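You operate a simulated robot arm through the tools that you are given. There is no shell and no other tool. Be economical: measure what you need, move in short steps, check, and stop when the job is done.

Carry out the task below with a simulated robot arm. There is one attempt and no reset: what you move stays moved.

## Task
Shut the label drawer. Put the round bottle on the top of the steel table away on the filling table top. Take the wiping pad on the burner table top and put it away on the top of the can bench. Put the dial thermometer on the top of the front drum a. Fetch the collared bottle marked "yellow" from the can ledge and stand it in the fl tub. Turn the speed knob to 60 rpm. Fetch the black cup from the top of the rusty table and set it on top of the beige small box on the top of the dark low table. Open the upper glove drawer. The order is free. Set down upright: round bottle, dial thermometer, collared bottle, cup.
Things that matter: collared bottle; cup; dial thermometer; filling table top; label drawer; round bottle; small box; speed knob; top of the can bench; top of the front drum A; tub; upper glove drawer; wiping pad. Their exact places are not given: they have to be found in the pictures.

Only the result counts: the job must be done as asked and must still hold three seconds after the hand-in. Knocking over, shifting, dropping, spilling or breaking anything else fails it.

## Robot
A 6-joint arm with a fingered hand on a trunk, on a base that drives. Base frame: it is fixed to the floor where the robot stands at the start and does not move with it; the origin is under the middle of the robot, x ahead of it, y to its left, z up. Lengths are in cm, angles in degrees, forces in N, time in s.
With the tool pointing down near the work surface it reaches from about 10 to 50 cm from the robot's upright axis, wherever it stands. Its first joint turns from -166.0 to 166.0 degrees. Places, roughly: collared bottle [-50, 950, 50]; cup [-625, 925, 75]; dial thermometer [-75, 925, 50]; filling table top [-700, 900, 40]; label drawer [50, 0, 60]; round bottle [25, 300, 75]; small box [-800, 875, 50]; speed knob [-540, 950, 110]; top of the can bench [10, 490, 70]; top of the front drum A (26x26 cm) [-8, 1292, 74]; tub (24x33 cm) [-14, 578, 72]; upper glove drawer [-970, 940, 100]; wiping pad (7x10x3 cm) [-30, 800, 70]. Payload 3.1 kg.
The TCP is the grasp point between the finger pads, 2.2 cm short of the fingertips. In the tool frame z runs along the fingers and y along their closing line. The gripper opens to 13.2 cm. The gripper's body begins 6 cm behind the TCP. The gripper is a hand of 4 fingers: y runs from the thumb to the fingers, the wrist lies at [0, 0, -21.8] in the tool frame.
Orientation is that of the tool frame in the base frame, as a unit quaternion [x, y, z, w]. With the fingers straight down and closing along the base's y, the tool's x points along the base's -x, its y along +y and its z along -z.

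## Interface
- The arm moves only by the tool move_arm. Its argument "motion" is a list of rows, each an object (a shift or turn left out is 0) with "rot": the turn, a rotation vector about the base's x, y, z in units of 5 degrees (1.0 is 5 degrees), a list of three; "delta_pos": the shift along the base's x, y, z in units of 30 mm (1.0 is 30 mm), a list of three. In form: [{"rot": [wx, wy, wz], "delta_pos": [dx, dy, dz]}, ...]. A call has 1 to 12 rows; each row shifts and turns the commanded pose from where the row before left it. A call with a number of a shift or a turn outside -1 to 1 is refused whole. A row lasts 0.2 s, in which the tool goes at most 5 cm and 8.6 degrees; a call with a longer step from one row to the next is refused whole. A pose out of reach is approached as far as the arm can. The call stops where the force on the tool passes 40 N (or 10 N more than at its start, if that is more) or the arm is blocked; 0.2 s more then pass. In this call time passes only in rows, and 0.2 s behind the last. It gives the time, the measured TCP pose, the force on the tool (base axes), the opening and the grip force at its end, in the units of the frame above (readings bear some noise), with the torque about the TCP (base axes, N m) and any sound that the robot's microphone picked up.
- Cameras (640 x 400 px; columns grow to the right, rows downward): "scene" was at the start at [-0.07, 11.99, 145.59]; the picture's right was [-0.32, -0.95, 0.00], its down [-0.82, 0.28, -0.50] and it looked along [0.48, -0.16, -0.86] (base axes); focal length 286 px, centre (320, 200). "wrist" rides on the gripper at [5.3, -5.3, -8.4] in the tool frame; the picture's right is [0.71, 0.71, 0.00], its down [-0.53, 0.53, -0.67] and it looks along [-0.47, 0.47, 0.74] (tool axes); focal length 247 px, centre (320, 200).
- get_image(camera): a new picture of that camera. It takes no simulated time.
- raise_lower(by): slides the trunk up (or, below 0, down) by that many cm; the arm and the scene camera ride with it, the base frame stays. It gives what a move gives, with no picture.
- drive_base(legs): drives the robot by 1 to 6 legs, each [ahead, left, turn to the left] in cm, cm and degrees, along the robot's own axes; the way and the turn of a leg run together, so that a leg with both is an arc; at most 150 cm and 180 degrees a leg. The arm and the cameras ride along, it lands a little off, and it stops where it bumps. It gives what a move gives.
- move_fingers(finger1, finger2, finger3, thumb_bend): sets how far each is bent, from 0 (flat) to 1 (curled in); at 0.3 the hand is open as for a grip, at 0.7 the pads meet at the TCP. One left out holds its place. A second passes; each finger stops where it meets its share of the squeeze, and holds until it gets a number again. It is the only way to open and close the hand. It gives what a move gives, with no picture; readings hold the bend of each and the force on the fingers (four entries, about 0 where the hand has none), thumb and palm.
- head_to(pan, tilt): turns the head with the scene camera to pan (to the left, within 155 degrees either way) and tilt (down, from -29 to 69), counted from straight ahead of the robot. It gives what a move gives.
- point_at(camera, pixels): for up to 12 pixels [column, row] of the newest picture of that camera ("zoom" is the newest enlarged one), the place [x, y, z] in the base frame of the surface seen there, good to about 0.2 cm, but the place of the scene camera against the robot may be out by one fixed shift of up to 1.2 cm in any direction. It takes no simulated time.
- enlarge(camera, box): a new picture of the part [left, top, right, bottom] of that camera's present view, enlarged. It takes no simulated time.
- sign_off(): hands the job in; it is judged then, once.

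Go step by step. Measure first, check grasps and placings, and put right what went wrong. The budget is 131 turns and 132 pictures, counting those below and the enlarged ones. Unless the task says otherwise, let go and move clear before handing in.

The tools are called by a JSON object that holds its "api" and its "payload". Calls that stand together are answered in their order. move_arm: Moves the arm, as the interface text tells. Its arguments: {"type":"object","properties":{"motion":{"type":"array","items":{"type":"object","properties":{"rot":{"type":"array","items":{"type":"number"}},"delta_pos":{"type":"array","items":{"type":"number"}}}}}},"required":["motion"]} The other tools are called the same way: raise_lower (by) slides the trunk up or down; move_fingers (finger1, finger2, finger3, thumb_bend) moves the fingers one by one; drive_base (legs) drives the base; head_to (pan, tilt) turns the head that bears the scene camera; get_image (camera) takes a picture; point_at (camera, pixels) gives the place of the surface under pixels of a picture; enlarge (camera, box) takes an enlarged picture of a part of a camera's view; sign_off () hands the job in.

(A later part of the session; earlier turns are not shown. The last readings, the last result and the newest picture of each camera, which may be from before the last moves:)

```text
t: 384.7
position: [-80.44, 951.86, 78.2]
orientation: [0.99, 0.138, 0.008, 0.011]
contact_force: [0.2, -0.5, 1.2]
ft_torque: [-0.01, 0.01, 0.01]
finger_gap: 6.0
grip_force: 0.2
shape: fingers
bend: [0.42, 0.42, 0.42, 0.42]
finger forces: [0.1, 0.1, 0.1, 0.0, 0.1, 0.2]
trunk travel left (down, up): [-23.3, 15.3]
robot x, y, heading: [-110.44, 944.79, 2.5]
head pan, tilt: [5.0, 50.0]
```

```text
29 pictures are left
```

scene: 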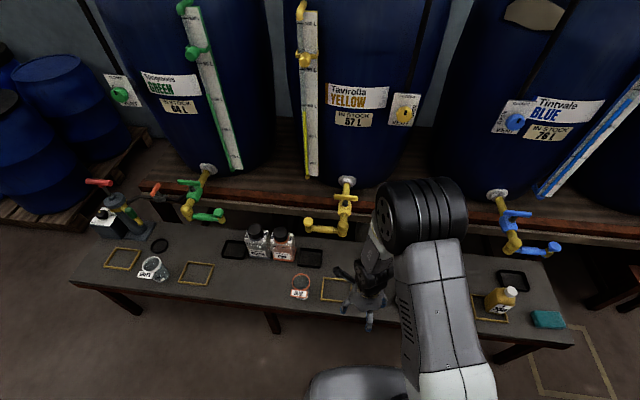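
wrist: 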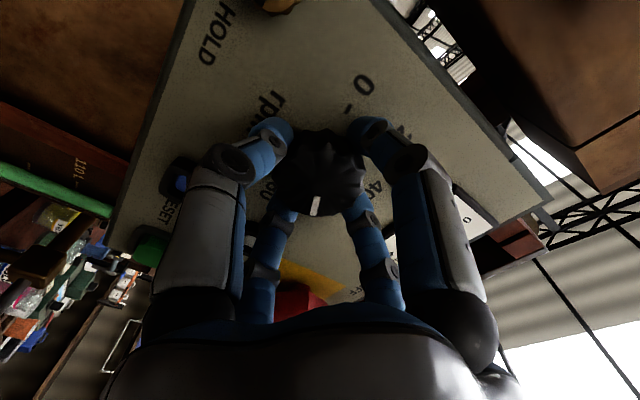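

The wrist came back in a flipped branch. I'll undo it the way it came: pitch to horizontal, roll back to the earlier roll, then pitch down. I'll back off a little first for room.

{"api": "drive_base", "payload": {"legs": [[-14, 0, 0]]}}

{"api": "move_arm", "payload": {"motion": [{"rot": [0, -1, 0], "delta_pos": [0.3, -0.1, 0.3]}, {"rot": [0, -1, 0], "delta_pos": [0.3, -0.1, 0.3]}, {"rot": [0, -1, 0], "delta_pos": [0.3, 0, 0.3]}, {"rot": [0, -1, 0], "delta_pos": [0.3, 0, 0.3]}, {"rot": [0, -1, 0], "delta_pos": [0.3, 0, 0.3]}, {"rot": [0, -1, 0], "delta_pos": [0.3, 0, 0.3]}, {"rot": [0, -1, 0], "delta_pos": [0.3, 0, 0.3]}, {"rot": [0, -1, 0], "delta_pos": [0.3, 0, 0.3]}, {"rot": [0, -1, 0], "delta_pos": [0.3, 0, 0.3]}]}}

{"api": "move_arm", "payload": {"motion": [{"rot": [0, -1, 0], "delta_pos": [0.2, 0, 0.3]}, {"rot": [0, -1, 0], "delta_pos": [0.2, 0, 0.3]}, {"rot": [0, -1, 0], "delta_pos": [0.2, 0, 0.3]}, {"rot": [0, -1, 0], "delta_pos": [0.2, 0, 0.3]}, {"rot": [0, -1, 0], "delta_pos": [0.2, 0, 0.3]}, {"rot": [0, -1, 0], "delta_pos": [0.2, 0, 0.2]}, {"rot": [0, -1, 0], "delta_pos": [0.2, 0, 0]}, {"rot": [0, -1, 0]}, {"rot": [0, -1, 0]}]}}

```text
t: 386.0
position: [-94.64, 951.26, 78.33]
orientation: [0.99, 0.138, 0.009, 0.011]
contact_force: [-0.3, 0.1, -0.6]
ft_torque: [-0.01, -0.02, 0.01]
finger_gap: 5.94
grip_force: 0.0
shape: fingers
bend: [0.42, 0.42, 0.42, 0.42]
finger forces: [0.1, 0.1, 0.1, 0.0, 0.0, 0.0]
trunk travel left (down, up): [-23.3, 15.3]
robot x, y, heading: [-124.49, 943.85, 2.2]
head pan, tilt: [5.0, 50.0]
```

```text
t: 388.0
position: [-88.11, 950.28, 84.64]
orientation: [0.941, 0.122, 0.309, 0.071]
contact_force: [-0.4, -0.3, -0.3]
ft_torque: [-0.03, 0.02, 0.01]
finger_gap: 5.96
grip_force: 0.1
shape: fingers
bend: [0.42, 0.42, 0.42, 0.42]
finger forces: [0.0, 0.0, 0.1, 0.0, 0.0, 0.1]
out of reach, approached as far as the arm can: row 1, 2, 3
trunk travel left (down, up): [-23.3, 15.3]
robot x, y, heading: [-124.97, 943.81, 2.4]
head pan, tilt: [5.0, 50.0]
```

```text
t: 390.0
position: [-84.03, 950.18, 89.79]
orientation: [0.751, 0.087, 0.645, 0.113]
contact_force: [0.1, 0.7, 0.0]
ft_torque: [0.02, -0.02, -0.02]
finger_gap: 5.95
grip_force: 0.1
shape: fingers
bend: [0.42, 0.42, 0.42, 0.42]
finger forces: [0.0, 0.0, 0.0, 0.0, 0.1, 0.1]
trunk travel left (down, up): [-23.3, 15.3]
robot x, y, heading: [-124.4, 943.64, 2.3]
head pan, tilt: [5.0, 50.0]
```

{"api": "move_arm", "payload": {"motion": [{"rot": [0, -0.82, 0.34]}, {"rot": [0, -0.82, 0.34]}, {"rot": [-1, 0, 0]}, {"rot": [-1, 0, 0]}, {"rot": [-1, 0, 0]}, {"rot": [-1, 0, 0]}, {"rot": [-1, 0, 0]}, {"rot": [-1, 0, 0]}, {"rot": [-1, 0, 0]}, {"rot": [-1, 0, 0]}, {"rot": [-1, 0, 0]}, {"rot": [-1, 0, 0]}]}}

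{"api": "move_arm", "payload": {"motion": [{"rot": [-1, 0, 0]}, {"rot": [-1, 0, 0]}, {"rot": [-1, 0, 0]}, {"rot": [-1, 0, 0]}, {"rot": [-1, 0, 0]}, {"rot": [-1, 0, 0]}, {"rot": [-1, 0, 0]}, {"rot": [-1, 0, 0]}, {"rot": [-1, 0, 0]}, {"rot": [-1, 0, 0]}, {"rot": [-1, 0, 0]}, {"rot": [-1, 0, 0]}]}}

{"api": "move_arm", "payload": {"motion": [{"rot": [-1, 0, 0]}, {"rot": [-1, 0, 0]}, {"rot": [-1, 0, 0]}, {"rot": [-1, 0, 0]}, {"rot": [-1, 0, 0]}, {"rot": [-1, 0, 0]}, {"rot": [-1, 0, 0]}, {"rot": [-1, 0, 0]}, {"rot": [-1, 0, 0]}, {"rot": [-1, 0, 0]}, {"rot": [-1, 0, 0]}]}}

```text
t: 392.6
position: [-84.05, 950.32, 89.67]
orientation: [0.592, 0.388, 0.592, 0.386]
contact_force: [-1.5, -0.8, 0.0]
ft_torque: [0.01, 0.01, -0.02]
finger_gap: 5.96
grip_force: 0.1
shape: fingers
bend: [0.42, 0.42, 0.42, 0.42]
finger forces: [0.1, 0.0, 0.1, 0.1, 0.0, 0.0]
trunk travel left (down, up): [-23.3, 15.3]
robot x, y, heading: [-125.08, 943.62, 2.3]
head pan, tilt: [5.0, 50.0]
```

```text
t: 395.2
position: [-84.02, 950.19, 89.71]
orientation: [0.321, 0.631, 0.318, 0.63]
contact_force: [-0.3, 0.6, -0.3]
ft_torque: [-0.06, -0.02, 0.02]
finger_gap: 5.96
grip_force: 0.0
shape: fingers
bend: [0.42, 0.42, 0.42, 0.42]
finger forces: [0.0, 0.0, 0.0, 0.0, 0.0, 0.0]
trunk travel left (down, up): [-23.3, 15.3]
robot x, y, heading: [-124.83, 943.92, 2.5]
head pan, tilt: [5.0, 50.0]
```

```text
t: 397.6
position: [-84.01, 950.3, 89.73]
orientation: [-0.008, 0.707, -0.009, 0.707]
contact_force: [0.0, 0.4, -0.3]
ft_torque: [0.02, -0.06, -0.02]
finger_gap: 5.95
grip_force: 0.0
shape: fingers
bend: [0.42, 0.42, 0.42, 0.42]
finger forces: [0.1, 0.0, 0.0, 0.0, 0.1, 0.0]
trunk travel left (down, up): [-23.3, 15.3]
robot x, y, heading: [-124.39, 943.72, 2.4]
head pan, tilt: [5.0, 50.0]
```

The rolling went through cleanly. Now I'll pitch down to vertical.

{"api": "move_arm", "payload": {"motion": [{"rot": [0, 1, 0]}, {"rot": [0, 1, 0]}, {"rot": [0, 1, 0]}, {"rot": [0, 1, 0]}, {"rot": [0, 1, 0]}, {"rot": [0, 1, 0]}, {"rot": [0, 1, 0]}, {"rot": [0, 1, 0]}, {"rot": [0, 1, 0]}]}}

{"api": "move_arm", "payload": {"motion": [{"rot": [0, 1, 0]}, {"rot": [0, 1, 0]}, {"rot": [0, 1, 0]}, {"rot": [0, 1, 0]}, {"rot": [0, 1, 0]}, {"rot": [0, 1, 0]}, {"rot": [0, 1, 0]}, {"rot": [0, 1, 0]}, {"rot": [0, 1, 0]}]}}

{"api": "get_image", "payload": {"camera": "scene"}}

```text
t: 399.6
position: [-83.97, 950.24, 89.67]
orientation: [-0.01, 0.924, -0.005, 0.382]
contact_force: [-0.1, 0.1, 0.1]
ft_torque: [0.02, 0.02, 0.0]
finger_gap: 5.96
grip_force: 0.0
shape: fingers
bend: [0.42, 0.42, 0.42, 0.42]
finger forces: [0.0, 0.1, 0.0, 0.0, 0.0, 0.0]
trunk travel left (down, up): [-23.3, 15.3]
robot x, y, heading: [-124.48, 943.75, 2.7]
head pan, tilt: [5.0, 50.0]
```

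```text
t: 401.6
position: [-85.28, 949.93, 88.12]
orientation: [-0.01, 1.0, -0.003, -0.001]
contact_force: [0.1, 0.1, 0.7]
ft_torque: [0.0, 0.02, -0.02]
finger_gap: 5.98
grip_force: 0.1
shape: fingers
bend: [0.42, 0.42, 0.42, 0.42]
finger forces: [0.0, 0.1, 0.1, 0.0, 0.1, 0.1]
out of reach, approached as far as the arm can: row 5, 6, 7
trunk travel left (down, up): [-23.3, 15.3]
robot x, y, heading: [-124.43, 943.82, 2.4]
head pan, tilt: [5.0, 50.0]
```

```text
28 pictures are left
```

scene: 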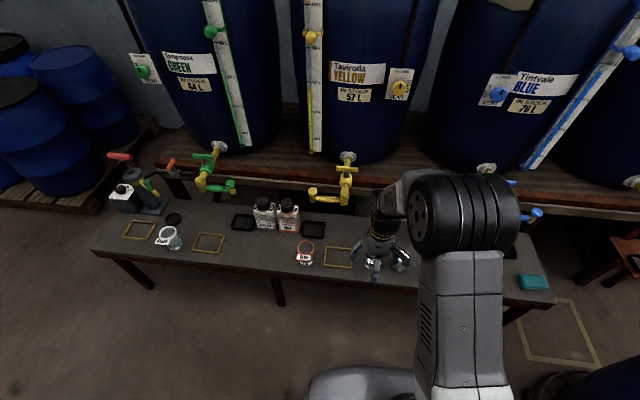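

The wrist is back in its normal branch. Next is the dial thermometer near (−75,925): I'll shift the base right and forward and look with both cameras.

{"api": "drive_base", "payload": {"legs": [[8, -22, -2.4]]}}

{"api": "get_image", "payload": {"camera": "wrist"}}

{"api": "get_image", "payload": {"camera": "scene"}}

```text
t: 403.4
position: [-76.64, 926.32, 88.15]
orientation: [0.01, 1.0, 0.0, 0.0]
contact_force: [-0.3, -0.4, -0.1]
ft_torque: [0.02, -0.01, -0.02]
finger_gap: 5.98
grip_force: 0.0
shape: fingers
bend: [0.42, 0.42, 0.42, 0.42]
finger forces: [0.0, 0.0, 0.0, 0.0, 0.1, 0.0]
trunk travel left (down, up): [-23.3, 15.3]
robot x, y, heading: [-116.51, 921.91, -0.3]
head pan, tilt: [5.0, 50.0]
```

```text
27 pictures are left
```

wrist: 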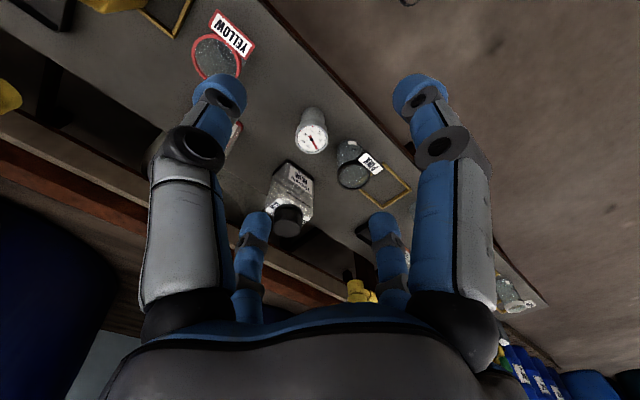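

```text
26 pictures are left
```

scene: 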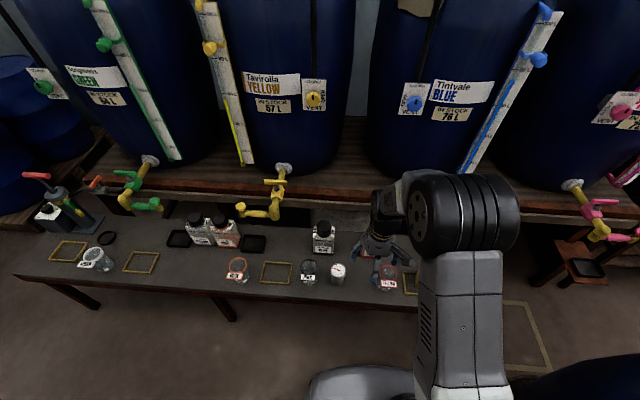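

The thermometer is at wrist px (312,138). Before that I'll look closely at the bottles to decide which is the "collared bottle marked yellow".

{"api": "point_at", "payload": {"camera": "wrist", "pixels": [[313, 142], [300, 140], [326, 140], [313, 125], [310, 110], [355, 150], [290, 215], [215, 60]]}}

{"api": "enlarge", "payload": {"camera": "scene", "box": [160, 190, 360, 300]}}

{"api": "enlarge", "payload": {"camera": "wrist", "box": [170, 0, 330, 110]}}

```text
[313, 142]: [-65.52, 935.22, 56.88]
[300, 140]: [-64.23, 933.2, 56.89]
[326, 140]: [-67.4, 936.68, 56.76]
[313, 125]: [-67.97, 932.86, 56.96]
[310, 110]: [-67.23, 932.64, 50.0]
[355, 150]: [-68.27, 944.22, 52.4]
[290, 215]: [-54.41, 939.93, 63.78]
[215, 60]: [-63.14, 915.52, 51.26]
```

```text
3.20 times, centred on (260, 245) of scene
```

zoom: 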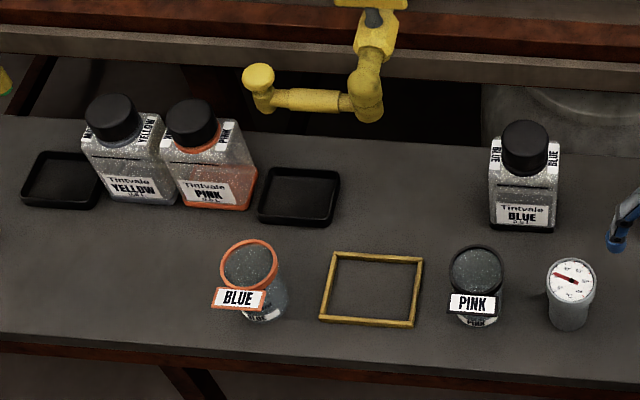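

```text
3.64 times, centred on (250, 55) of wrist
```

zoom: 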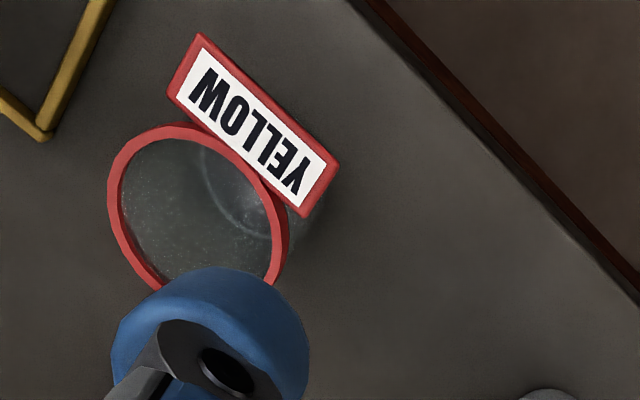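

{"api": "point_at", "payload": {"camera": "scene", "pixels": [[196, 222], [221, 224], [322, 232], [237, 265], [308, 268], [200, 240], [226, 240], [390, 280], [340, 268]]}}

{"api": "enlarge", "payload": {"camera": "scene", "box": [180, 200, 260, 255]}}

```text
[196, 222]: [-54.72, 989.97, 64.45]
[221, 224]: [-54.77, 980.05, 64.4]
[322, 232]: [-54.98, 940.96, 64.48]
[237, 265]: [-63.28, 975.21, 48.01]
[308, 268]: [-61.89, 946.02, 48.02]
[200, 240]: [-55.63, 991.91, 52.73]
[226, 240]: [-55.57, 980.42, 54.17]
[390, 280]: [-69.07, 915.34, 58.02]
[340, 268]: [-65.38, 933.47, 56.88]
```

```text
7.27 times, centred on (220, 228) of scene
```

zoom: 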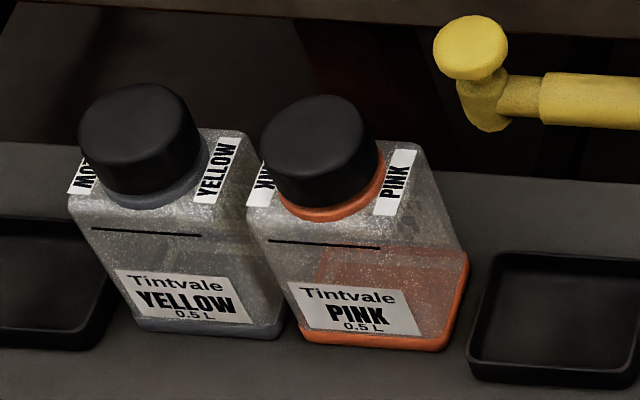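

Both square bottles with neck collars and round jars with tagged rings are present. I'll look closer at the jars.

{"api": "enlarge", "payload": {"camera": "scene", "box": [220, 245, 330, 295]}}

{"api": "enlarge", "payload": {"camera": "scene", "box": [30, 190, 150, 280]}}

```text
5.82 times, centred on (275, 270) of scene
```

zoom: 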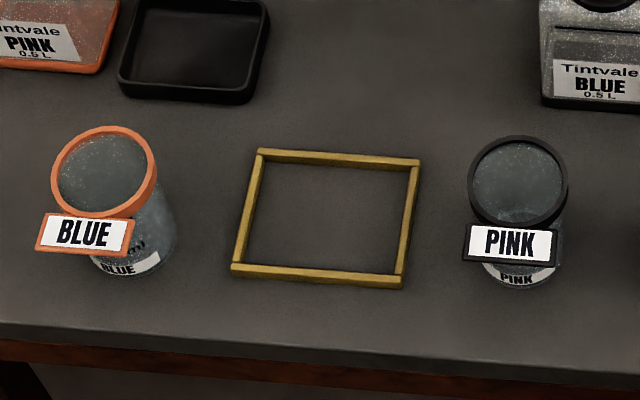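

```text
4.44 times, centred on (90, 235) of scene
```

zoom: 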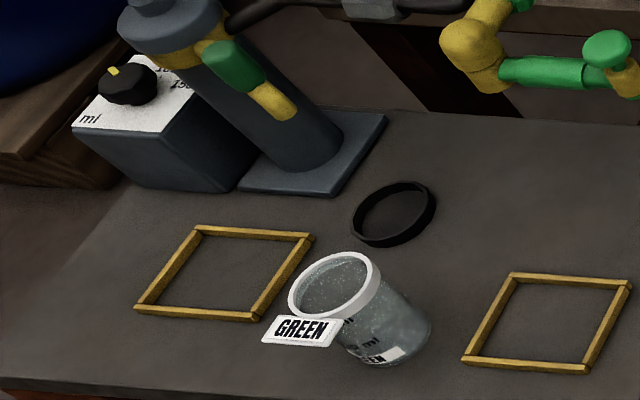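

The jars are open measuring cups, so the collared bottle is the square "Tintvale YELLOW" bottle at (−55,990). First the thermometer: centre (−65.9,934.5), top z 56.9. I'll move in and check the alignment.

{"api": "drive_base", "payload": {"legs": [[7, 5, 0]]}}

{"api": "move_fingers", "payload": {"finger1": 0.38, "finger2": 0.38, "finger3": 0.38, "thumb_bend": 0.38}}

{"api": "raise_lower", "payload": {"by": -20}}

```text
t: 404.5
position: [-69.63, 931.7, 87.97]
orientation: [0.009, 1.0, -0.001, -0.001]
contact_force: [-0.4, -0.3, -0.7]
ft_torque: [0.02, 0.02, 0.03]
finger_gap: 5.99
grip_force: 0.1
shape: fingers
bend: [0.42, 0.42, 0.42, 0.42]
finger forces: [0.1, 0.0, 0.1, 0.0, 0.0, 0.0]
trunk travel left (down, up): [-23.3, 15.3]
robot x, y, heading: [-109.48, 927.17, 0.3]
head pan, tilt: [5.0, 50.0]
```

```text
t: 405.5
position: [-69.66, 931.65, 88.15]
orientation: [0.009, 1.0, -0.002, 0.0]
contact_force: [-0.1, 0.3, 0.6]
ft_torque: [-0.02, 0.03, 0.01]
finger_gap: 6.89
grip_force: 0.1
shape: fingers
bend: [0.38, 0.38, 0.38, 0.38]
finger forces: [0.0, 0.0, 0.1, 0.0, 0.0, 0.1]
trunk travel left (down, up): [-23.3, 15.3]
robot x, y, heading: [-109.18, 927.09, 0.2]
head pan, tilt: [5.0, 50.0]
```

```text
t: 407.6
position: [-69.76, 931.54, 68.08]
orientation: [0.008, 1.0, -0.002, 0.0]
contact_force: [-0.5, 0.4, 0.0]
ft_torque: [-0.02, -0.01, -0.01]
finger_gap: 6.9
grip_force: 0.3
shape: fingers
bend: [0.38, 0.38, 0.38, 0.38]
finger forces: [0.0, 0.0, 0.1, 0.1, 0.0, 0.0]
trunk travel left (down, up): [-3.3, 35.3]
robot x, y, heading: [-109.54, 927.02, 0.2]
head pan, tilt: [5.0, 50.0]
```

{"api": "move_arm", "payload": {"motion": [{"delta_pos": [0.65, 0.5, 0]}, {"delta_pos": [0.63, 0.48, 0]}, {"delta_pos": [0, 0, -0.8]}]}}

{"api": "get_image", "payload": {"camera": "wrist"}}

{"api": "point_at", "payload": {"camera": "wrist", "pixels": [[320, 110], [300, 110], [340, 110], [320, 125], [320, 90], [290, 105], [350, 105]]}}

```text
t: 408.4
position: [-65.92, 934.63, 65.6]
orientation: [0.009, 1.0, -0.002, 0.0]
contact_force: [-0.9, 1.0, 0.1]
ft_torque: [0.0, 0.03, 0.01]
finger_gap: 6.91
grip_force: 0.0
shape: fingers
bend: [0.38, 0.38, 0.38, 0.38]
finger forces: [0.1, 0.1, 0.0, 0.0, 0.0, 0.1]
trunk travel left (down, up): [-3.3, 35.3]
robot x, y, heading: [-109.14, 926.6, 0.3]
head pan, tilt: [5.0, 50.0]
```

```text
20 pictures are left
```

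wrist: 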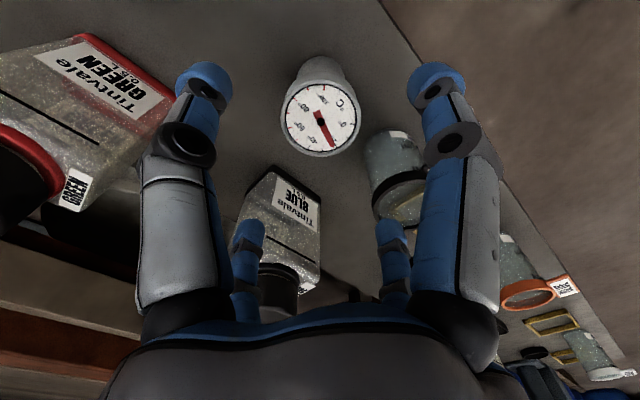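

```text
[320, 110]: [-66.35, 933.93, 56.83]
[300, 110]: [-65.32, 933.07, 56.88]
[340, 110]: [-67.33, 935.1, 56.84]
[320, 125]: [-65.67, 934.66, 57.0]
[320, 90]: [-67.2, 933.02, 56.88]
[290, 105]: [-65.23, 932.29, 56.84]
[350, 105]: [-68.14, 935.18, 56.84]
```

The dial is centred under the TCP. I'll descend to z 54.6 and grip.

{"api": "move_arm", "payload": {"motion": [{"delta_pos": [0, -0.07, -0.9]}, {"delta_pos": [0, 0, -0.9]}, {"delta_pos": [0, 0, -0.9]}, {"delta_pos": [0, 0, -0.65]}, {"delta_pos": [0, 0, -0.3]}]}}

{"api": "move_fingers", "payload": {"finger1": 0.64, "finger2": 0.64, "finger3": 0.64, "thumb_bend": 0.64}}

{"api": "move_arm", "payload": {"motion": [{"delta_pos": [0, 0, 0.3]}, {"delta_pos": [0, 0, 0.6]}, {"delta_pos": [0, 0, 0.9]}, {"delta_pos": [0, 0, 0.9]}]}}

{"api": "get_image", "payload": {"camera": "wrist"}}

```text
t: 409.6
position: [-65.83, 934.25, 54.84]
orientation: [0.009, 1.0, -0.001, -0.001]
contact_force: [0.4, 1.0, 0.7]
ft_torque: [-0.02, -0.03, -0.03]
finger_gap: 6.92
grip_force: 0.1
shape: fingers
bend: [0.38, 0.38, 0.38, 0.38]
finger forces: [0.0, 0.1, 0.0, 0.0, 0.1, 0.1]
trunk travel left (down, up): [-3.3, 35.3]
robot x, y, heading: [-109.22, 926.89, 0.1]
head pan, tilt: [5.0, 50.0]
```

```text
t: 410.6
position: [-65.74, 934.4, 54.78]
orientation: [0.009, 1.0, -0.002, 0.0]
contact_force: [0.7, -1.3, 0.3]
ft_torque: [-0.06, -0.02, -0.03]
finger_gap: 2.29
grip_force: 10.9
shape: fingers
bend: [0.57, 0.56, 0.57, 0.59]
finger forces: [4.9, 6.0, 5.2, 0.0, 6.2, 0.0]
trunk travel left (down, up): [-3.3, 35.3]
robot x, y, heading: [-109.47, 926.92, 0.2]
head pan, tilt: [5.0, 50.0]
```

```text
t: 411.6
position: [-65.66, 934.29, 63.07]
orientation: [0.009, 1.0, -0.002, 0.001]
contact_force: [-0.3, 0.8, -1.9]
ft_torque: [0.01, 0.01, 0.02]
finger_gap: 2.26
grip_force: 11.1
shape: fingers
bend: [0.57, 0.56, 0.57, 0.59]
finger forces: [4.7, 6.0, 5.4, 0.0, 6.2, 0.0]
trunk travel left (down, up): [-3.3, 35.3]
robot x, y, heading: [-108.94, 927.41, 0.4]
head pan, tilt: [5.0, 50.0]
```

```text
19 pictures are left
```

wrist: 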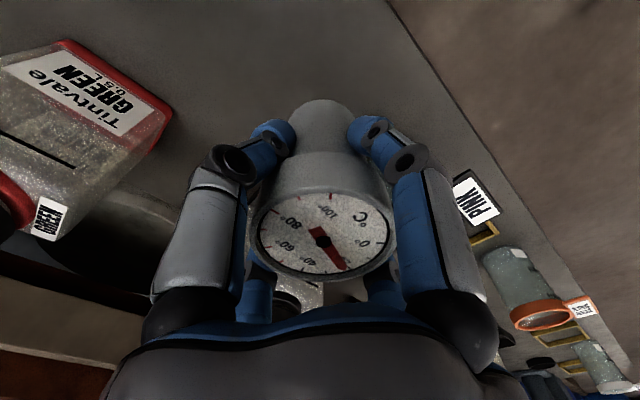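

The thermometer is secure. I'll raise, back off and drive north to the front drum A.

{"api": "raise_lower", "payload": {"by": 30}}

{"api": "drive_base", "payload": {"legs": [[-15, 0, 0], [0, 145, 0], [0, 145, 0], [0, 73, 0], [45, 0, 0]]}}

{"api": "head_to", "payload": {"pan": 10, "tilt": 50}}

{"api": "get_image", "payload": {"camera": "scene"}}

```text
t: 414.6
position: [-65.64, 934.31, 93.01]
orientation: [0.008, 1.0, -0.002, 0.0]
contact_force: [-0.5, 0.7, -2.2]
ft_torque: [0.01, -0.01, 0.01]
finger_gap: 2.27
grip_force: 11.6
shape: fingers
bend: [0.57, 0.56, 0.57, 0.59]
finger forces: [4.8, 6.1, 5.3, 0.0, 6.1, 0.0]
trunk travel left (down, up): [-33.3, 5.3]
robot x, y, heading: [-109.02, 926.96, 0.2]
head pan, tilt: [5.0, 50.0]
```

```text
t: 435.4
position: [-36.75, 1296.64, 92.95]
orientation: [0.011, 1.0, -0.002, 0.0]
contact_force: [0.0, 0.5, -1.8]
ft_torque: [0.01, 0.04, 0.0]
finger_gap: 2.3
grip_force: 11.1
shape: fingers
bend: [0.57, 0.56, 0.57, 0.59]
finger forces: [4.8, 6.0, 5.2, 0.1, 6.2, 0.1]
trunk travel left (down, up): [-33.3, 5.3]
robot x, y, heading: [-80.16, 1289.33, -0.1]
head pan, tilt: [5.0, 50.0]
```

```text
t: 436.1
position: [-36.66, 1296.52, 92.95]
orientation: [0.011, 1.0, -0.002, 0.0]
contact_force: [0.2, 0.3, -2.6]
ft_torque: [0.0, -0.01, 0.0]
finger_gap: 2.3
grip_force: 10.8
shape: fingers
bend: [0.57, 0.56, 0.57, 0.59]
finger forces: [4.9, 6.0, 5.3, 0.0, 6.0, 0.0]
trunk travel left (down, up): [-33.3, 5.3]
robot x, y, heading: [-80.58, 1289.65, -0.1]
head pan, tilt: [10.0, 50.0]
```

```text
18 pictures are left
```

scene: 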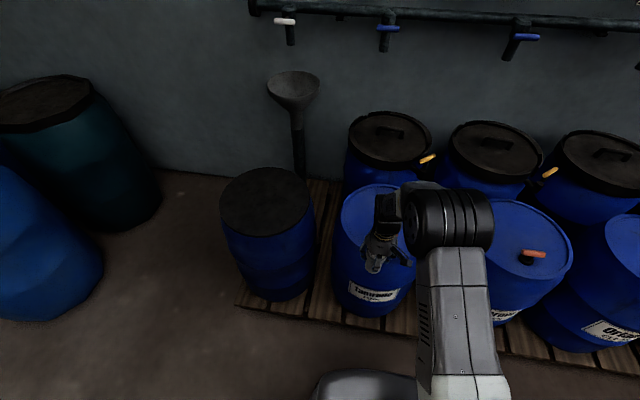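

{"api": "point_at", "payload": {"camera": "scene", "pixels": [[352, 200], [375, 190], [345, 220], [350, 235], [360, 245], [330, 325], [400, 328], [400, 265], [382, 196]]}}

```text
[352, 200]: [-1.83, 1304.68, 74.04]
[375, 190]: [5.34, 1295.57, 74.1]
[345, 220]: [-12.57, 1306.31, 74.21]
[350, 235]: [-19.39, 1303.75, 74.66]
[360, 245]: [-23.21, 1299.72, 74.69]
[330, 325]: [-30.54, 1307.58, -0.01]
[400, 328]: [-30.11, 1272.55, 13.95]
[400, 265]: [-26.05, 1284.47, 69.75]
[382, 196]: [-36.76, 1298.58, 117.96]
```

{"api": "point_at", "payload": {"camera": "scene", "pixels": [[532, 252], [524, 260], [530, 203], [565, 265], [490, 225]]}}

{"api": "drive_base", "payload": {"legs": [[21, 4, 0]]}}

{"api": "get_image", "payload": {"camera": "wrist"}}

```text
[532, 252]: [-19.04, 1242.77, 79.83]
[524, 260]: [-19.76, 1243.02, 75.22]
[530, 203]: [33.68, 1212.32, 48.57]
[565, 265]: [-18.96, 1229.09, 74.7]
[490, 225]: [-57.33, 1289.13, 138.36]
```

```text
t: 437.7
position: [-16.08, 1300.49, 92.89]
orientation: [0.012, 1.0, -0.002, -0.001]
contact_force: [0.4, 0.2, -1.6]
ft_torque: [0.01, -0.02, 0.03]
finger_gap: 2.27
grip_force: 10.6
shape: fingers
bend: [0.57, 0.56, 0.57, 0.59]
finger forces: [4.8, 6.0, 5.3, 0.1, 6.1, 0.1]
trunk travel left (down, up): [-33.3, 5.3]
robot x, y, heading: [-59.81, 1293.31, -0.1]
head pan, tilt: [10.0, 50.0]
```

```text
17 pictures are left
```

wrist: 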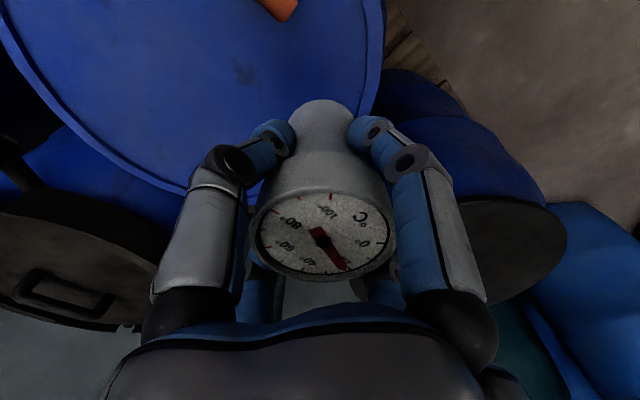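

The flat part left of the bung (bung at about (−19,1292)) is free. I'll move to (−10.5,1301) and lower.

{"api": "move_arm", "payload": {"motion": [{"delta_pos": [0.6, 0.1, 0]}, {"delta_pos": [0.7, 0.1, 0]}, {"delta_pos": [0.56, 0, 0]}]}}

{"api": "raise_lower", "payload": {"by": -12}}

{"api": "move_arm", "payload": {"motion": [{"delta_pos": [0, 0, -0.3]}, {"delta_pos": [0, 0, -0.15]}, {"delta_pos": [0, 0, -0.1]}, {"delta_pos": [0, 0, -0.1]}]}}

```text
t: 438.5
position: [-10.56, 1301.22, 92.95]
orientation: [0.012, 1.0, -0.001, 0.001]
contact_force: [0.6, 0.9, -1.3]
ft_torque: [0.02, 0.03, 0.01]
finger_gap: 2.28
grip_force: 10.5
shape: fingers
bend: [0.57, 0.56, 0.57, 0.59]
finger forces: [4.8, 6.1, 5.3, 0.0, 6.0, 0.0]
trunk travel left (down, up): [-33.3, 5.3]
robot x, y, heading: [-59.48, 1293.64, -0.3]
head pan, tilt: [10.0, 50.0]
```

```text
t: 440.0
position: [-10.51, 1301.02, 80.82]
orientation: [0.013, 1.0, -0.001, 0.0]
contact_force: [-0.1, 0.0, -3.0]
ft_torque: [0.03, 0.02, 0.02]
finger_gap: 2.27
grip_force: 11.4
shape: fingers
bend: [0.57, 0.56, 0.57, 0.59]
finger forces: [4.8, 6.1, 5.4, 0.0, 6.3, 0.1]
trunk travel left (down, up): [-21.3, 17.3]
robot x, y, heading: [-59.42, 1293.57, -0.3]
head pan, tilt: [10.0, 50.0]
```

```text
t: 441.0
position: [-10.45, 1301.03, 79.04]
orientation: [0.012, 1.0, -0.001, 0.002]
contact_force: [3.6, -1.7, 21.1]
ft_torque: [-0.02, -0.15, -0.04]
finger_gap: 2.2
grip_force: 14.7
shape: fingers
bend: [0.57, 0.56, 0.56, 0.59]
finger forces: [5.4, 7.5, 7.6, 0.0, 8.1, 0.0]
trunk travel left (down, up): [-21.3, 17.3]
robot x, y, heading: [-59.69, 1293.29, -0.0]
head pan, tilt: [10.0, 50.0]
```

In contact at the expected height. I'll ease off, release, rise and check.

{"api": "move_arm", "payload": {"motion": [{"delta_pos": [0, 0, 0.07]}]}}

{"api": "move_fingers", "payload": {"finger1": 0.36, "finger2": 0.36, "finger3": 0.36, "thumb_bend": 0.36}}

{"api": "raise_lower", "payload": {"by": 16}}

{"api": "get_image", "payload": {"camera": "wrist"}}

```text
t: 441.4
position: [-10.59, 1301.14, 79.17]
orientation: [0.013, 1.0, -0.002, 0.001]
contact_force: [5.4, -0.4, 12.5]
ft_torque: [0.0, -0.2, -0.02]
finger_gap: 2.19
grip_force: 13.5
shape: fingers
bend: [0.58, 0.56, 0.56, 0.59]
finger forces: [4.9, 7.4, 7.2, 0.0, 7.5, 0.0]
trunk travel left (down, up): [-21.3, 17.3]
robot x, y, heading: [-59.83, 1293.59, -0.3]
head pan, tilt: [10.0, 50.0]
```

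```text
t: 442.4
position: [-10.59, 1301.08, 79.14]
orientation: [0.013, 1.0, -0.002, 0.001]
contact_force: [0.0, 0.4, 0.2]
ft_torque: [-0.01, 0.0, 0.0]
finger_gap: 7.36
grip_force: 0.1
shape: fingers
bend: [0.36, 0.36, 0.36, 0.36]
finger forces: [0.0, 0.1, 0.1, 0.0, 0.0, 0.1]
trunk travel left (down, up): [-21.3, 17.3]
robot x, y, heading: [-59.92, 1293.76, -0.3]
head pan, tilt: [10.0, 50.0]
```

```text
t: 444.3
position: [-10.62, 1301.19, 95.16]
orientation: [0.012, 1.0, -0.001, 0.0]
contact_force: [0.2, -0.5, 0.2]
ft_torque: [0.0, -0.01, -0.01]
finger_gap: 7.4
grip_force: 0.1
shape: fingers
bend: [0.36, 0.36, 0.36, 0.36]
finger forces: [0.0, 0.0, 0.0, 0.1, 0.1, 0.0]
trunk travel left (down, up): [-37.3, 1.3]
robot x, y, heading: [-59.73, 1293.36, -0.4]
head pan, tilt: [10.0, 50.0]
```

```text
16 pictures are left
```

wrist: 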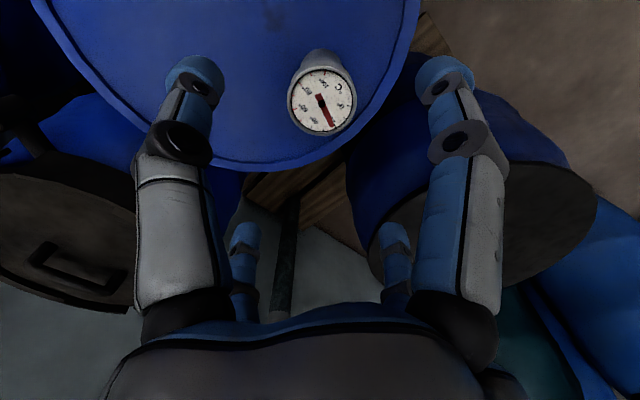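

The thermometer stands on drum A. Now back to the ledge for the YELLOW bottle.

{"api": "drive_base", "payload": {"legs": [[-50, 0, 0], [0, -150, 0.3], [0, -150, 0]]}}

{"api": "move_arm", "payload": {"motion": [{"delta_pos": [-0.6, -0.8, 0]}, {"delta_pos": [-0.6, -0.8, 0]}, {"delta_pos": [-0.6, -0.8, 0]}, {"delta_pos": [-0.6, -0.8, 0]}, {"delta_pos": [-0.6, -0.8, 0]}]}}

{"api": "head_to", "payload": {"pan": 0, "tilt": 50}}

{"api": "get_image", "payload": {"camera": "scene"}}

```text
t: 461.2
position: [-62.78, 1005.26, 95.1]
orientation: [0.002, 1.0, -0.002, -0.001]
contact_force: [-0.8, 0.8, -0.3]
ft_torque: [-0.01, -0.02, 0.0]
finger_gap: 7.39
grip_force: 0.0
shape: fingers
bend: [0.36, 0.36, 0.36, 0.36]
finger forces: [0.0, 0.1, 0.0, 0.0, 0.1, 0.0]
trunk travel left (down, up): [-37.3, 1.3]
robot x, y, heading: [-111.42, 996.93, 0.9]
head pan, tilt: [10.0, 50.0]
```

```text
t: 462.4
position: [-71.87, 993.17, 95.2]
orientation: [0.001, 1.0, -0.001, 0.0]
contact_force: [-0.9, -0.3, -0.2]
ft_torque: [0.02, -0.01, 0.02]
finger_gap: 7.38
grip_force: 0.1
shape: fingers
bend: [0.36, 0.36, 0.36, 0.36]
finger forces: [0.0, 0.1, 0.0, 0.0, 0.0, 0.0]
trunk travel left (down, up): [-37.3, 1.3]
robot x, y, heading: [-111.63, 996.64, 1.2]
head pan, tilt: [10.0, 50.0]
```

```text
t: 463.1
position: [-71.63, 993.29, 95.06]
orientation: [0.001, 1.0, -0.001, 0.0]
contact_force: [-0.2, -0.8, 0.4]
ft_torque: [-0.02, -0.02, 0.0]
finger_gap: 7.36
grip_force: 0.0
shape: fingers
bend: [0.36, 0.36, 0.36, 0.36]
finger forces: [0.0, 0.0, 0.1, 0.1, 0.0, 0.0]
trunk travel left (down, up): [-37.3, 1.3]
robot x, y, heading: [-111.72, 996.56, 1.1]
head pan, tilt: [0.0, 50.0]
```

```text
15 pictures are left
```

scene: 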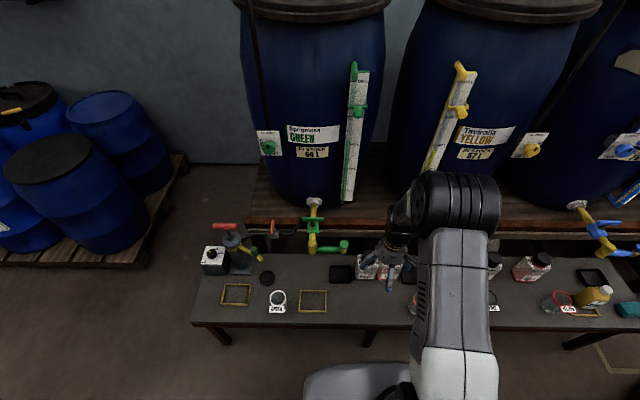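

{"api": "point_at", "payload": {"camera": "scene", "pixels": [[313, 240], [343, 246], [365, 228], [365, 245], [360, 205], [366, 268], [595, 295], [340, 272]]}}

{"api": "get_image", "payload": {"camera": "wrist"}}

{"api": "point_at", "payload": {"camera": "wrist", "pixels": [[320, 60], [320, 80], [320, 100], [280, 60], [360, 60], [300, 80], [340, 80], [260, 90]]}}

```text
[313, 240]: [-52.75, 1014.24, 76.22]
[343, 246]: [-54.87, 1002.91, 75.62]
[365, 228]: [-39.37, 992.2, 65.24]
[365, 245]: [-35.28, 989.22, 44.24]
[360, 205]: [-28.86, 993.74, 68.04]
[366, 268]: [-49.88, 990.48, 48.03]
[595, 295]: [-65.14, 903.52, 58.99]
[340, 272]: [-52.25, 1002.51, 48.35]
```

```text
14 pictures are left
```

wrist: 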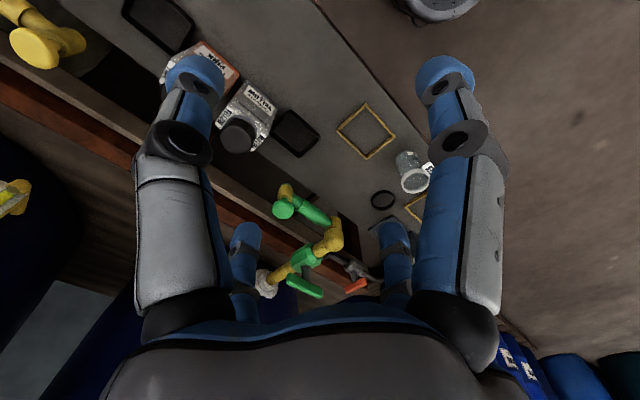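

```text
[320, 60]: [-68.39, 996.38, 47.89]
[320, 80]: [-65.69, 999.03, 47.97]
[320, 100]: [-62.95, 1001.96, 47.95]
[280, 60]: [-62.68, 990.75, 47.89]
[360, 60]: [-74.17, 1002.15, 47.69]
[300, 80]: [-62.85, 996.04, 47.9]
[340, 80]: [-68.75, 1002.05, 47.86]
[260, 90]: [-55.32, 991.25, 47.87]
```

{"api": "point_at", "payload": {"camera": "wrist", "pixels": [[237, 136], [222, 136], [253, 136], [237, 122], [237, 150], [228, 127], [265, 105], [245, 145], [285, 212]]}}

```text
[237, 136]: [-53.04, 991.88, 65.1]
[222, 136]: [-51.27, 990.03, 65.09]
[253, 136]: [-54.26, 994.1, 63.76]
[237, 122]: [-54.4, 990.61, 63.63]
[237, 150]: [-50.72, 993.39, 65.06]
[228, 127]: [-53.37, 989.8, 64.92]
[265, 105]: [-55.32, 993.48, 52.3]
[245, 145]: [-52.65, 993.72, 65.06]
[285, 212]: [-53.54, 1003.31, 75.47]
```

Cap centre is about (−52.4,991.7), top z 65.1; the green tap's end is 11 cm away at z 75. I'll move in, lower partway and re-check.

{"api": "drive_base", "payload": {"legs": [[10, 0, -1]]}}

{"api": "raise_lower", "payload": {"by": -21}}

```text
t: 464.2
position: [-61.63, 992.6, 95.02]
orientation: [0.01, 1.0, -0.002, -0.001]
contact_force: [-0.2, 0.5, -0.3]
ft_torque: [0.03, 0.0, 0.01]
finger_gap: 7.37
grip_force: 0.1
shape: fingers
bend: [0.36, 0.36, 0.36, 0.36]
finger forces: [0.0, 0.0, 0.0, 0.0, 0.0, 0.0]
trunk travel left (down, up): [-37.3, 1.3]
robot x, y, heading: [-101.69, 996.95, -0.1]
head pan, tilt: [0.0, 50.0]
```

```text
t: 466.5
position: [-61.77, 992.57, 74.09]
orientation: [0.011, 1.0, -0.001, 0.0]
contact_force: [0.5, -0.5, -0.4]
ft_torque: [-0.06, -0.02, 0.01]
finger_gap: 7.42
grip_force: 0.0
shape: fingers
bend: [0.36, 0.36, 0.36, 0.36]
finger forces: [0.1, 0.1, 0.1, 0.0, 0.0, 0.0]
trunk travel left (down, up): [-16.3, 22.3]
robot x, y, heading: [-101.75, 996.63, -0.1]
head pan, tilt: [0.0, 50.0]
```

{"api": "move_arm", "payload": {"motion": [{"delta_pos": [0.8, -0.1, 0]}, {"delta_pos": [0.8, -0.1, 0]}, {"delta_pos": [0.8, -0.1, 0]}, {"delta_pos": [0.7, 0, 0]}]}}

{"api": "get_image", "payload": {"camera": "wrist"}}

{"api": "point_at", "payload": {"camera": "wrist", "pixels": [[320, 110], [300, 110], [340, 110], [320, 95], [320, 130], [285, 105], [355, 105], [320, 145]]}}

```text
t: 467.5
position: [-52.46, 991.72, 74.22]
orientation: [0.01, 1.0, -0.002, 0.0]
contact_force: [-0.8, -0.3, 0.0]
ft_torque: [-0.01, 0.02, 0.0]
finger_gap: 7.38
grip_force: 0.0
shape: fingers
bend: [0.36, 0.36, 0.36, 0.36]
finger forces: [0.0, 0.1, 0.1, 0.0, 0.0, 0.1]
trunk travel left (down, up): [-16.3, 22.3]
robot x, y, heading: [-101.65, 996.6, -0.3]
head pan, tilt: [0.0, 50.0]
```

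```text
13 pictures are left
```

wrist: 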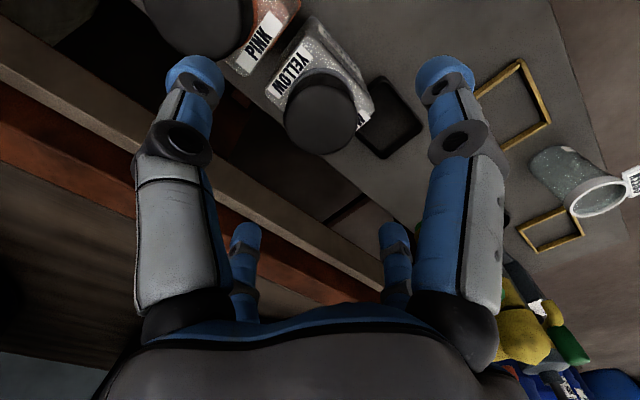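

```text
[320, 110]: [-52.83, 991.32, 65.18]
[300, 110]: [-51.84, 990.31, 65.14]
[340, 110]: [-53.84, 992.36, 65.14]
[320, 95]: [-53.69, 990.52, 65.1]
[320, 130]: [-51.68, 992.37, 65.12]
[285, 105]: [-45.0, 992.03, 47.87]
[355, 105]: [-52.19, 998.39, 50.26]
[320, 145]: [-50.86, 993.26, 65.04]
```

It is aligned. I'll descend to 63.1 and grip the cap.

{"api": "move_arm", "payload": {"motion": [{"delta_pos": [0, 0, -0.9]}, {"delta_pos": [0, 0, -0.9]}, {"delta_pos": [0, 0, -0.9]}, {"delta_pos": [0, 0, -0.7]}, {"delta_pos": [0, 0, -0.3]}]}}

{"api": "move_fingers", "payload": {"finger1": 0.66, "finger2": 0.66, "finger3": 0.66, "thumb_bend": 0.66}}

{"api": "move_arm", "payload": {"motion": [{"delta_pos": [0, 0, 0.3]}, {"delta_pos": [0, 0, 0.4]}, {"delta_pos": [0, 0, 0.5]}]}}

{"api": "get_image", "payload": {"camera": "wrist"}}

```text
t: 468.3
position: [-51.98, 991.73, 67.66]
orientation: [0.011, 1.0, -0.002, 0.005]
contact_force: [-3.8, 5.2, 16.9]
ft_torque: [-1.12, 0.17, -0.28]
finger_gap: 7.47
grip_force: 8.4
shape: fingers
bend: [0.36, 0.36, 0.36, 0.36]
finger forces: [0.0, 0.0, 0.0, 0.1, 17.5, 0.0]
trunk travel left (down, up): [-16.3, 22.3]
robot x, y, heading: [-101.72, 996.53, 0.2]
head pan, tilt: [0.0, 50.0]
stopped in row 3: the force on the tool passed its limit at 64 N (the readings are from after the stop); the commanded pose is now the measured one
```

```text
t: 469.1
position: [-51.77, 991.66, 68.06]
orientation: [0.01, 1.0, -0.003, 0.01]
contact_force: [-5.7, 0.8, 33.7]
ft_torque: [-1.42, 0.14, -0.26]
finger_gap: 4.46
grip_force: 25.2
shape: fingers
bend: [0.56, 0.56, 0.58, 0.45]
finger forces: [7.0, 4.8, 14.0, 0.0, 25.4, 0.0]
trunk travel left (down, up): [-16.3, 22.3]
robot x, y, heading: [-101.77, 997.11, -0.0]
head pan, tilt: [0.0, 50.0]
stopped: the force on the tool passed its limit at 40 N (the readings are from after the stop); the commanded pose is now the measured one
```

```text
t: 469.9
position: [-51.98, 991.83, 71.12]
orientation: [0.01, 1.0, -0.001, 0.005]
contact_force: [0.1, -0.1, -0.9]
ft_torque: [0.0, -0.02, 0.01]
finger_gap: 3.1
grip_force: 5.8
shape: fingers
bend: [0.58, 0.6, 0.58, 0.51]
finger forces: [4.5, 3.5, 4.4, 0.0, 0.1, 0.0]
trunk travel left (down, up): [-16.3, 22.3]
robot x, y, heading: [-101.7, 996.81, -0.3]
head pan, tilt: [0.0, 50.0]
```

```text
12 pictures are left
```

wrist: 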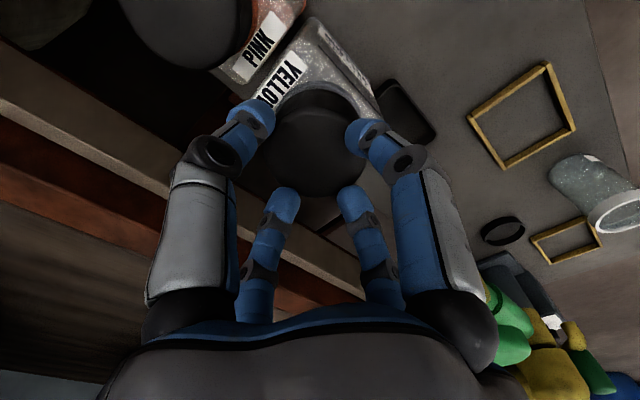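

The thumb pressed on something. I'll check where the cap is now.

{"api": "point_at", "payload": {"camera": "wrist", "pixels": [[318, 110], [318, 140], [318, 165], [295, 140], [340, 140], [180, 30], [200, 50], [310, 195], [360, 110], [170, 60]]}}

```text
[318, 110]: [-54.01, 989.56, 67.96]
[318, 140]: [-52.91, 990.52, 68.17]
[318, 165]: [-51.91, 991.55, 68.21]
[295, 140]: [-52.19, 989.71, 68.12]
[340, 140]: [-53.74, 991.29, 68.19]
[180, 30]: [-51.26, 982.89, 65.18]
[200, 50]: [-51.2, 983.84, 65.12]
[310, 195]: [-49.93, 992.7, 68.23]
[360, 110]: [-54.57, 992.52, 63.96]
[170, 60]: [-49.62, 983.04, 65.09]
```

The bottle was lifted about 3 cm in a weak pinch. I'll set it back down gently, release, and regrip with the hand turned 45° so that the thumb misses the PINK cap.

{"api": "move_arm", "payload": {"motion": [{"delta_pos": [0, 0.1, -0.3]}, {"delta_pos": [0, 0.1, -0.3]}, {"delta_pos": [0, 0.05, -0.25]}, {"delta_pos": [0, 0, -0.12]}]}}

{"api": "move_fingers", "payload": {"finger1": 0.4, "finger2": 0.4, "finger3": 0.4, "thumb_bend": 0.4}}

{"api": "move_arm", "payload": {"motion": [{"delta_pos": [0, 0, 0.5]}, {"delta_pos": [0, 0, 0.9]}, {"rot": [0, 0, 1]}, {"rot": [0, 0, 1]}, {"rot": [0, 0, 1]}, {"rot": [0, 0, 1]}, {"rot": [0, 0, 1]}, {"rot": [0, 0, 1]}, {"rot": [0, 0, 1]}, {"rot": [0, 0, 1]}, {"rot": [0, 0, 1]}]}}

{"api": "get_image", "payload": {"camera": "wrist"}}

```text
t: 470.9
position: [-51.9, 992.56, 68.24]
orientation: [0.011, 1.0, -0.001, 0.005]
contact_force: [0.3, 0.0, -0.8]
ft_torque: [-0.01, -0.03, 0.02]
finger_gap: 3.11
grip_force: 5.7
shape: fingers
bend: [0.58, 0.6, 0.58, 0.51]
finger forces: [4.3, 3.5, 4.3, 0.0, 0.1, 0.1]
trunk travel left (down, up): [-16.3, 22.3]
robot x, y, heading: [-101.74, 996.83, 0.1]
head pan, tilt: [0.0, 50.0]
```

```text
t: 471.9
position: [-51.84, 992.56, 68.17]
orientation: [0.01, 1.0, -0.001, 0.005]
contact_force: [-0.1, 0.3, -0.3]
ft_torque: [0.0, -0.02, -0.02]
finger_gap: 6.45
grip_force: 0.0
shape: fingers
bend: [0.4, 0.4, 0.4, 0.4]
finger forces: [0.1, 0.1, 0.0, 0.1, 0.0, 0.0]
trunk travel left (down, up): [-16.3, 22.3]
robot x, y, heading: [-101.53, 996.67, 0.1]
head pan, tilt: [0.0, 50.0]
```

```text
t: 474.3
position: [-51.92, 992.51, 72.58]
orientation: [-0.374, 0.928, 0.001, 0.005]
contact_force: [1.1, 0.6, 0.1]
ft_torque: [-0.01, -0.01, -0.02]
finger_gap: 6.43
grip_force: 0.1
shape: fingers
bend: [0.4, 0.4, 0.4, 0.4]
finger forces: [0.1, 0.0, 0.0, 0.0, 0.0, 0.0]
trunk travel left (down, up): [-16.3, 22.3]
robot x, y, heading: [-101.68, 996.63, 0.0]
head pan, tilt: [0.0, 50.0]
```

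```text
11 pictures are left
```

wrist: 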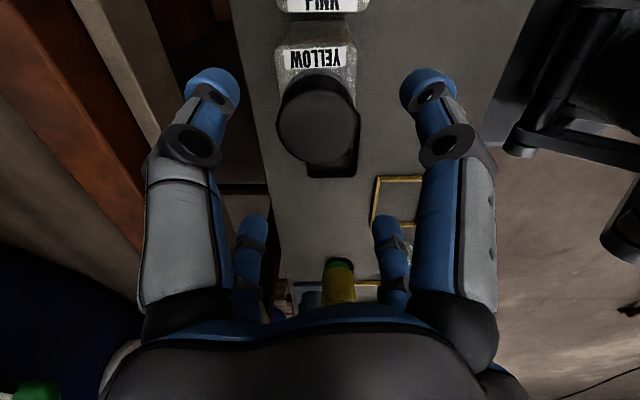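

{"api": "point_at", "payload": {"camera": "wrist", "pixels": [[318, 115], [318, 140], [318, 160], [285, 120], [352, 120], [318, 95], [280, 128], [357, 128], [320, 5]]}}

```text
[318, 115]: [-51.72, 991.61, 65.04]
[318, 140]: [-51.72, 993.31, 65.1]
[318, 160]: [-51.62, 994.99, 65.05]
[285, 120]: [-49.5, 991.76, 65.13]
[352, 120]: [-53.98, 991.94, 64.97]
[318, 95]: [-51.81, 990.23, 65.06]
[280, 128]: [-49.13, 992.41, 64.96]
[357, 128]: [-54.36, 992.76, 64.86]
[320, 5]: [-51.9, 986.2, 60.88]
```

The cap is centred at (−51.75,992.5), exactly under the TCP. I'll open slightly more and descend to grip.

{"api": "move_fingers", "payload": {"finger1": 0.37, "finger2": 0.37, "finger3": 0.37, "thumb_bend": 0.37}}

{"api": "move_arm", "payload": {"motion": [{"delta_pos": [0, 0, -0.8]}, {"delta_pos": [0, 0, -0.7]}, {"delta_pos": [0, 0, -0.7]}, {"delta_pos": [0, 0, -0.6]}, {"delta_pos": [0, 0, -0.35]}]}}

{"api": "move_fingers", "payload": {"finger1": 0.66, "finger2": 0.66, "finger3": 0.66, "thumb_bend": 0.66}}

```text
t: 475.3
position: [-51.9, 992.44, 72.51]
orientation: [-0.373, 0.928, 0.001, 0.005]
contact_force: [0.1, 0.6, 0.5]
ft_torque: [-0.01, -0.01, -0.03]
finger_gap: 7.13
grip_force: 0.0
shape: fingers
bend: [0.37, 0.37, 0.37, 0.37]
finger forces: [0.1, 0.1, 0.0, 0.0, 0.0, 0.0]
trunk travel left (down, up): [-16.3, 22.3]
robot x, y, heading: [-101.9, 996.48, -0.0]
head pan, tilt: [0.0, 50.0]
```

```text
t: 476.5
position: [-52.04, 992.57, 62.99]
orientation: [-0.373, 0.928, 0.0, 0.005]
contact_force: [0.4, 0.4, 0.5]
ft_torque: [0.01, -0.04, -0.03]
finger_gap: 7.14
grip_force: 0.1
shape: fingers
bend: [0.37, 0.37, 0.37, 0.37]
finger forces: [0.0, 0.0, 0.1, 0.0, 0.0, 0.0]
trunk travel left (down, up): [-16.3, 22.3]
robot x, y, heading: [-101.36, 996.51, 0.0]
head pan, tilt: [0.0, 50.0]
```

```text
t: 477.5
position: [-52.05, 992.49, 63.11]
orientation: [-0.373, 0.928, 0.001, 0.006]
contact_force: [1.4, -0.3, 3.3]
ft_torque: [-0.15, -0.16, 0.03]
finger_gap: 5.45
grip_force: 20.1
shape: fingers
bend: [0.45, 0.43, 0.45, 0.46]
finger forces: [10.5, 8.0, 5.7, 0.0, 15.5, 0.0]
trunk travel left (down, up): [-16.3, 22.3]
robot x, y, heading: [-101.72, 996.42, -0.0]
head pan, tilt: [0.0, 50.0]
```

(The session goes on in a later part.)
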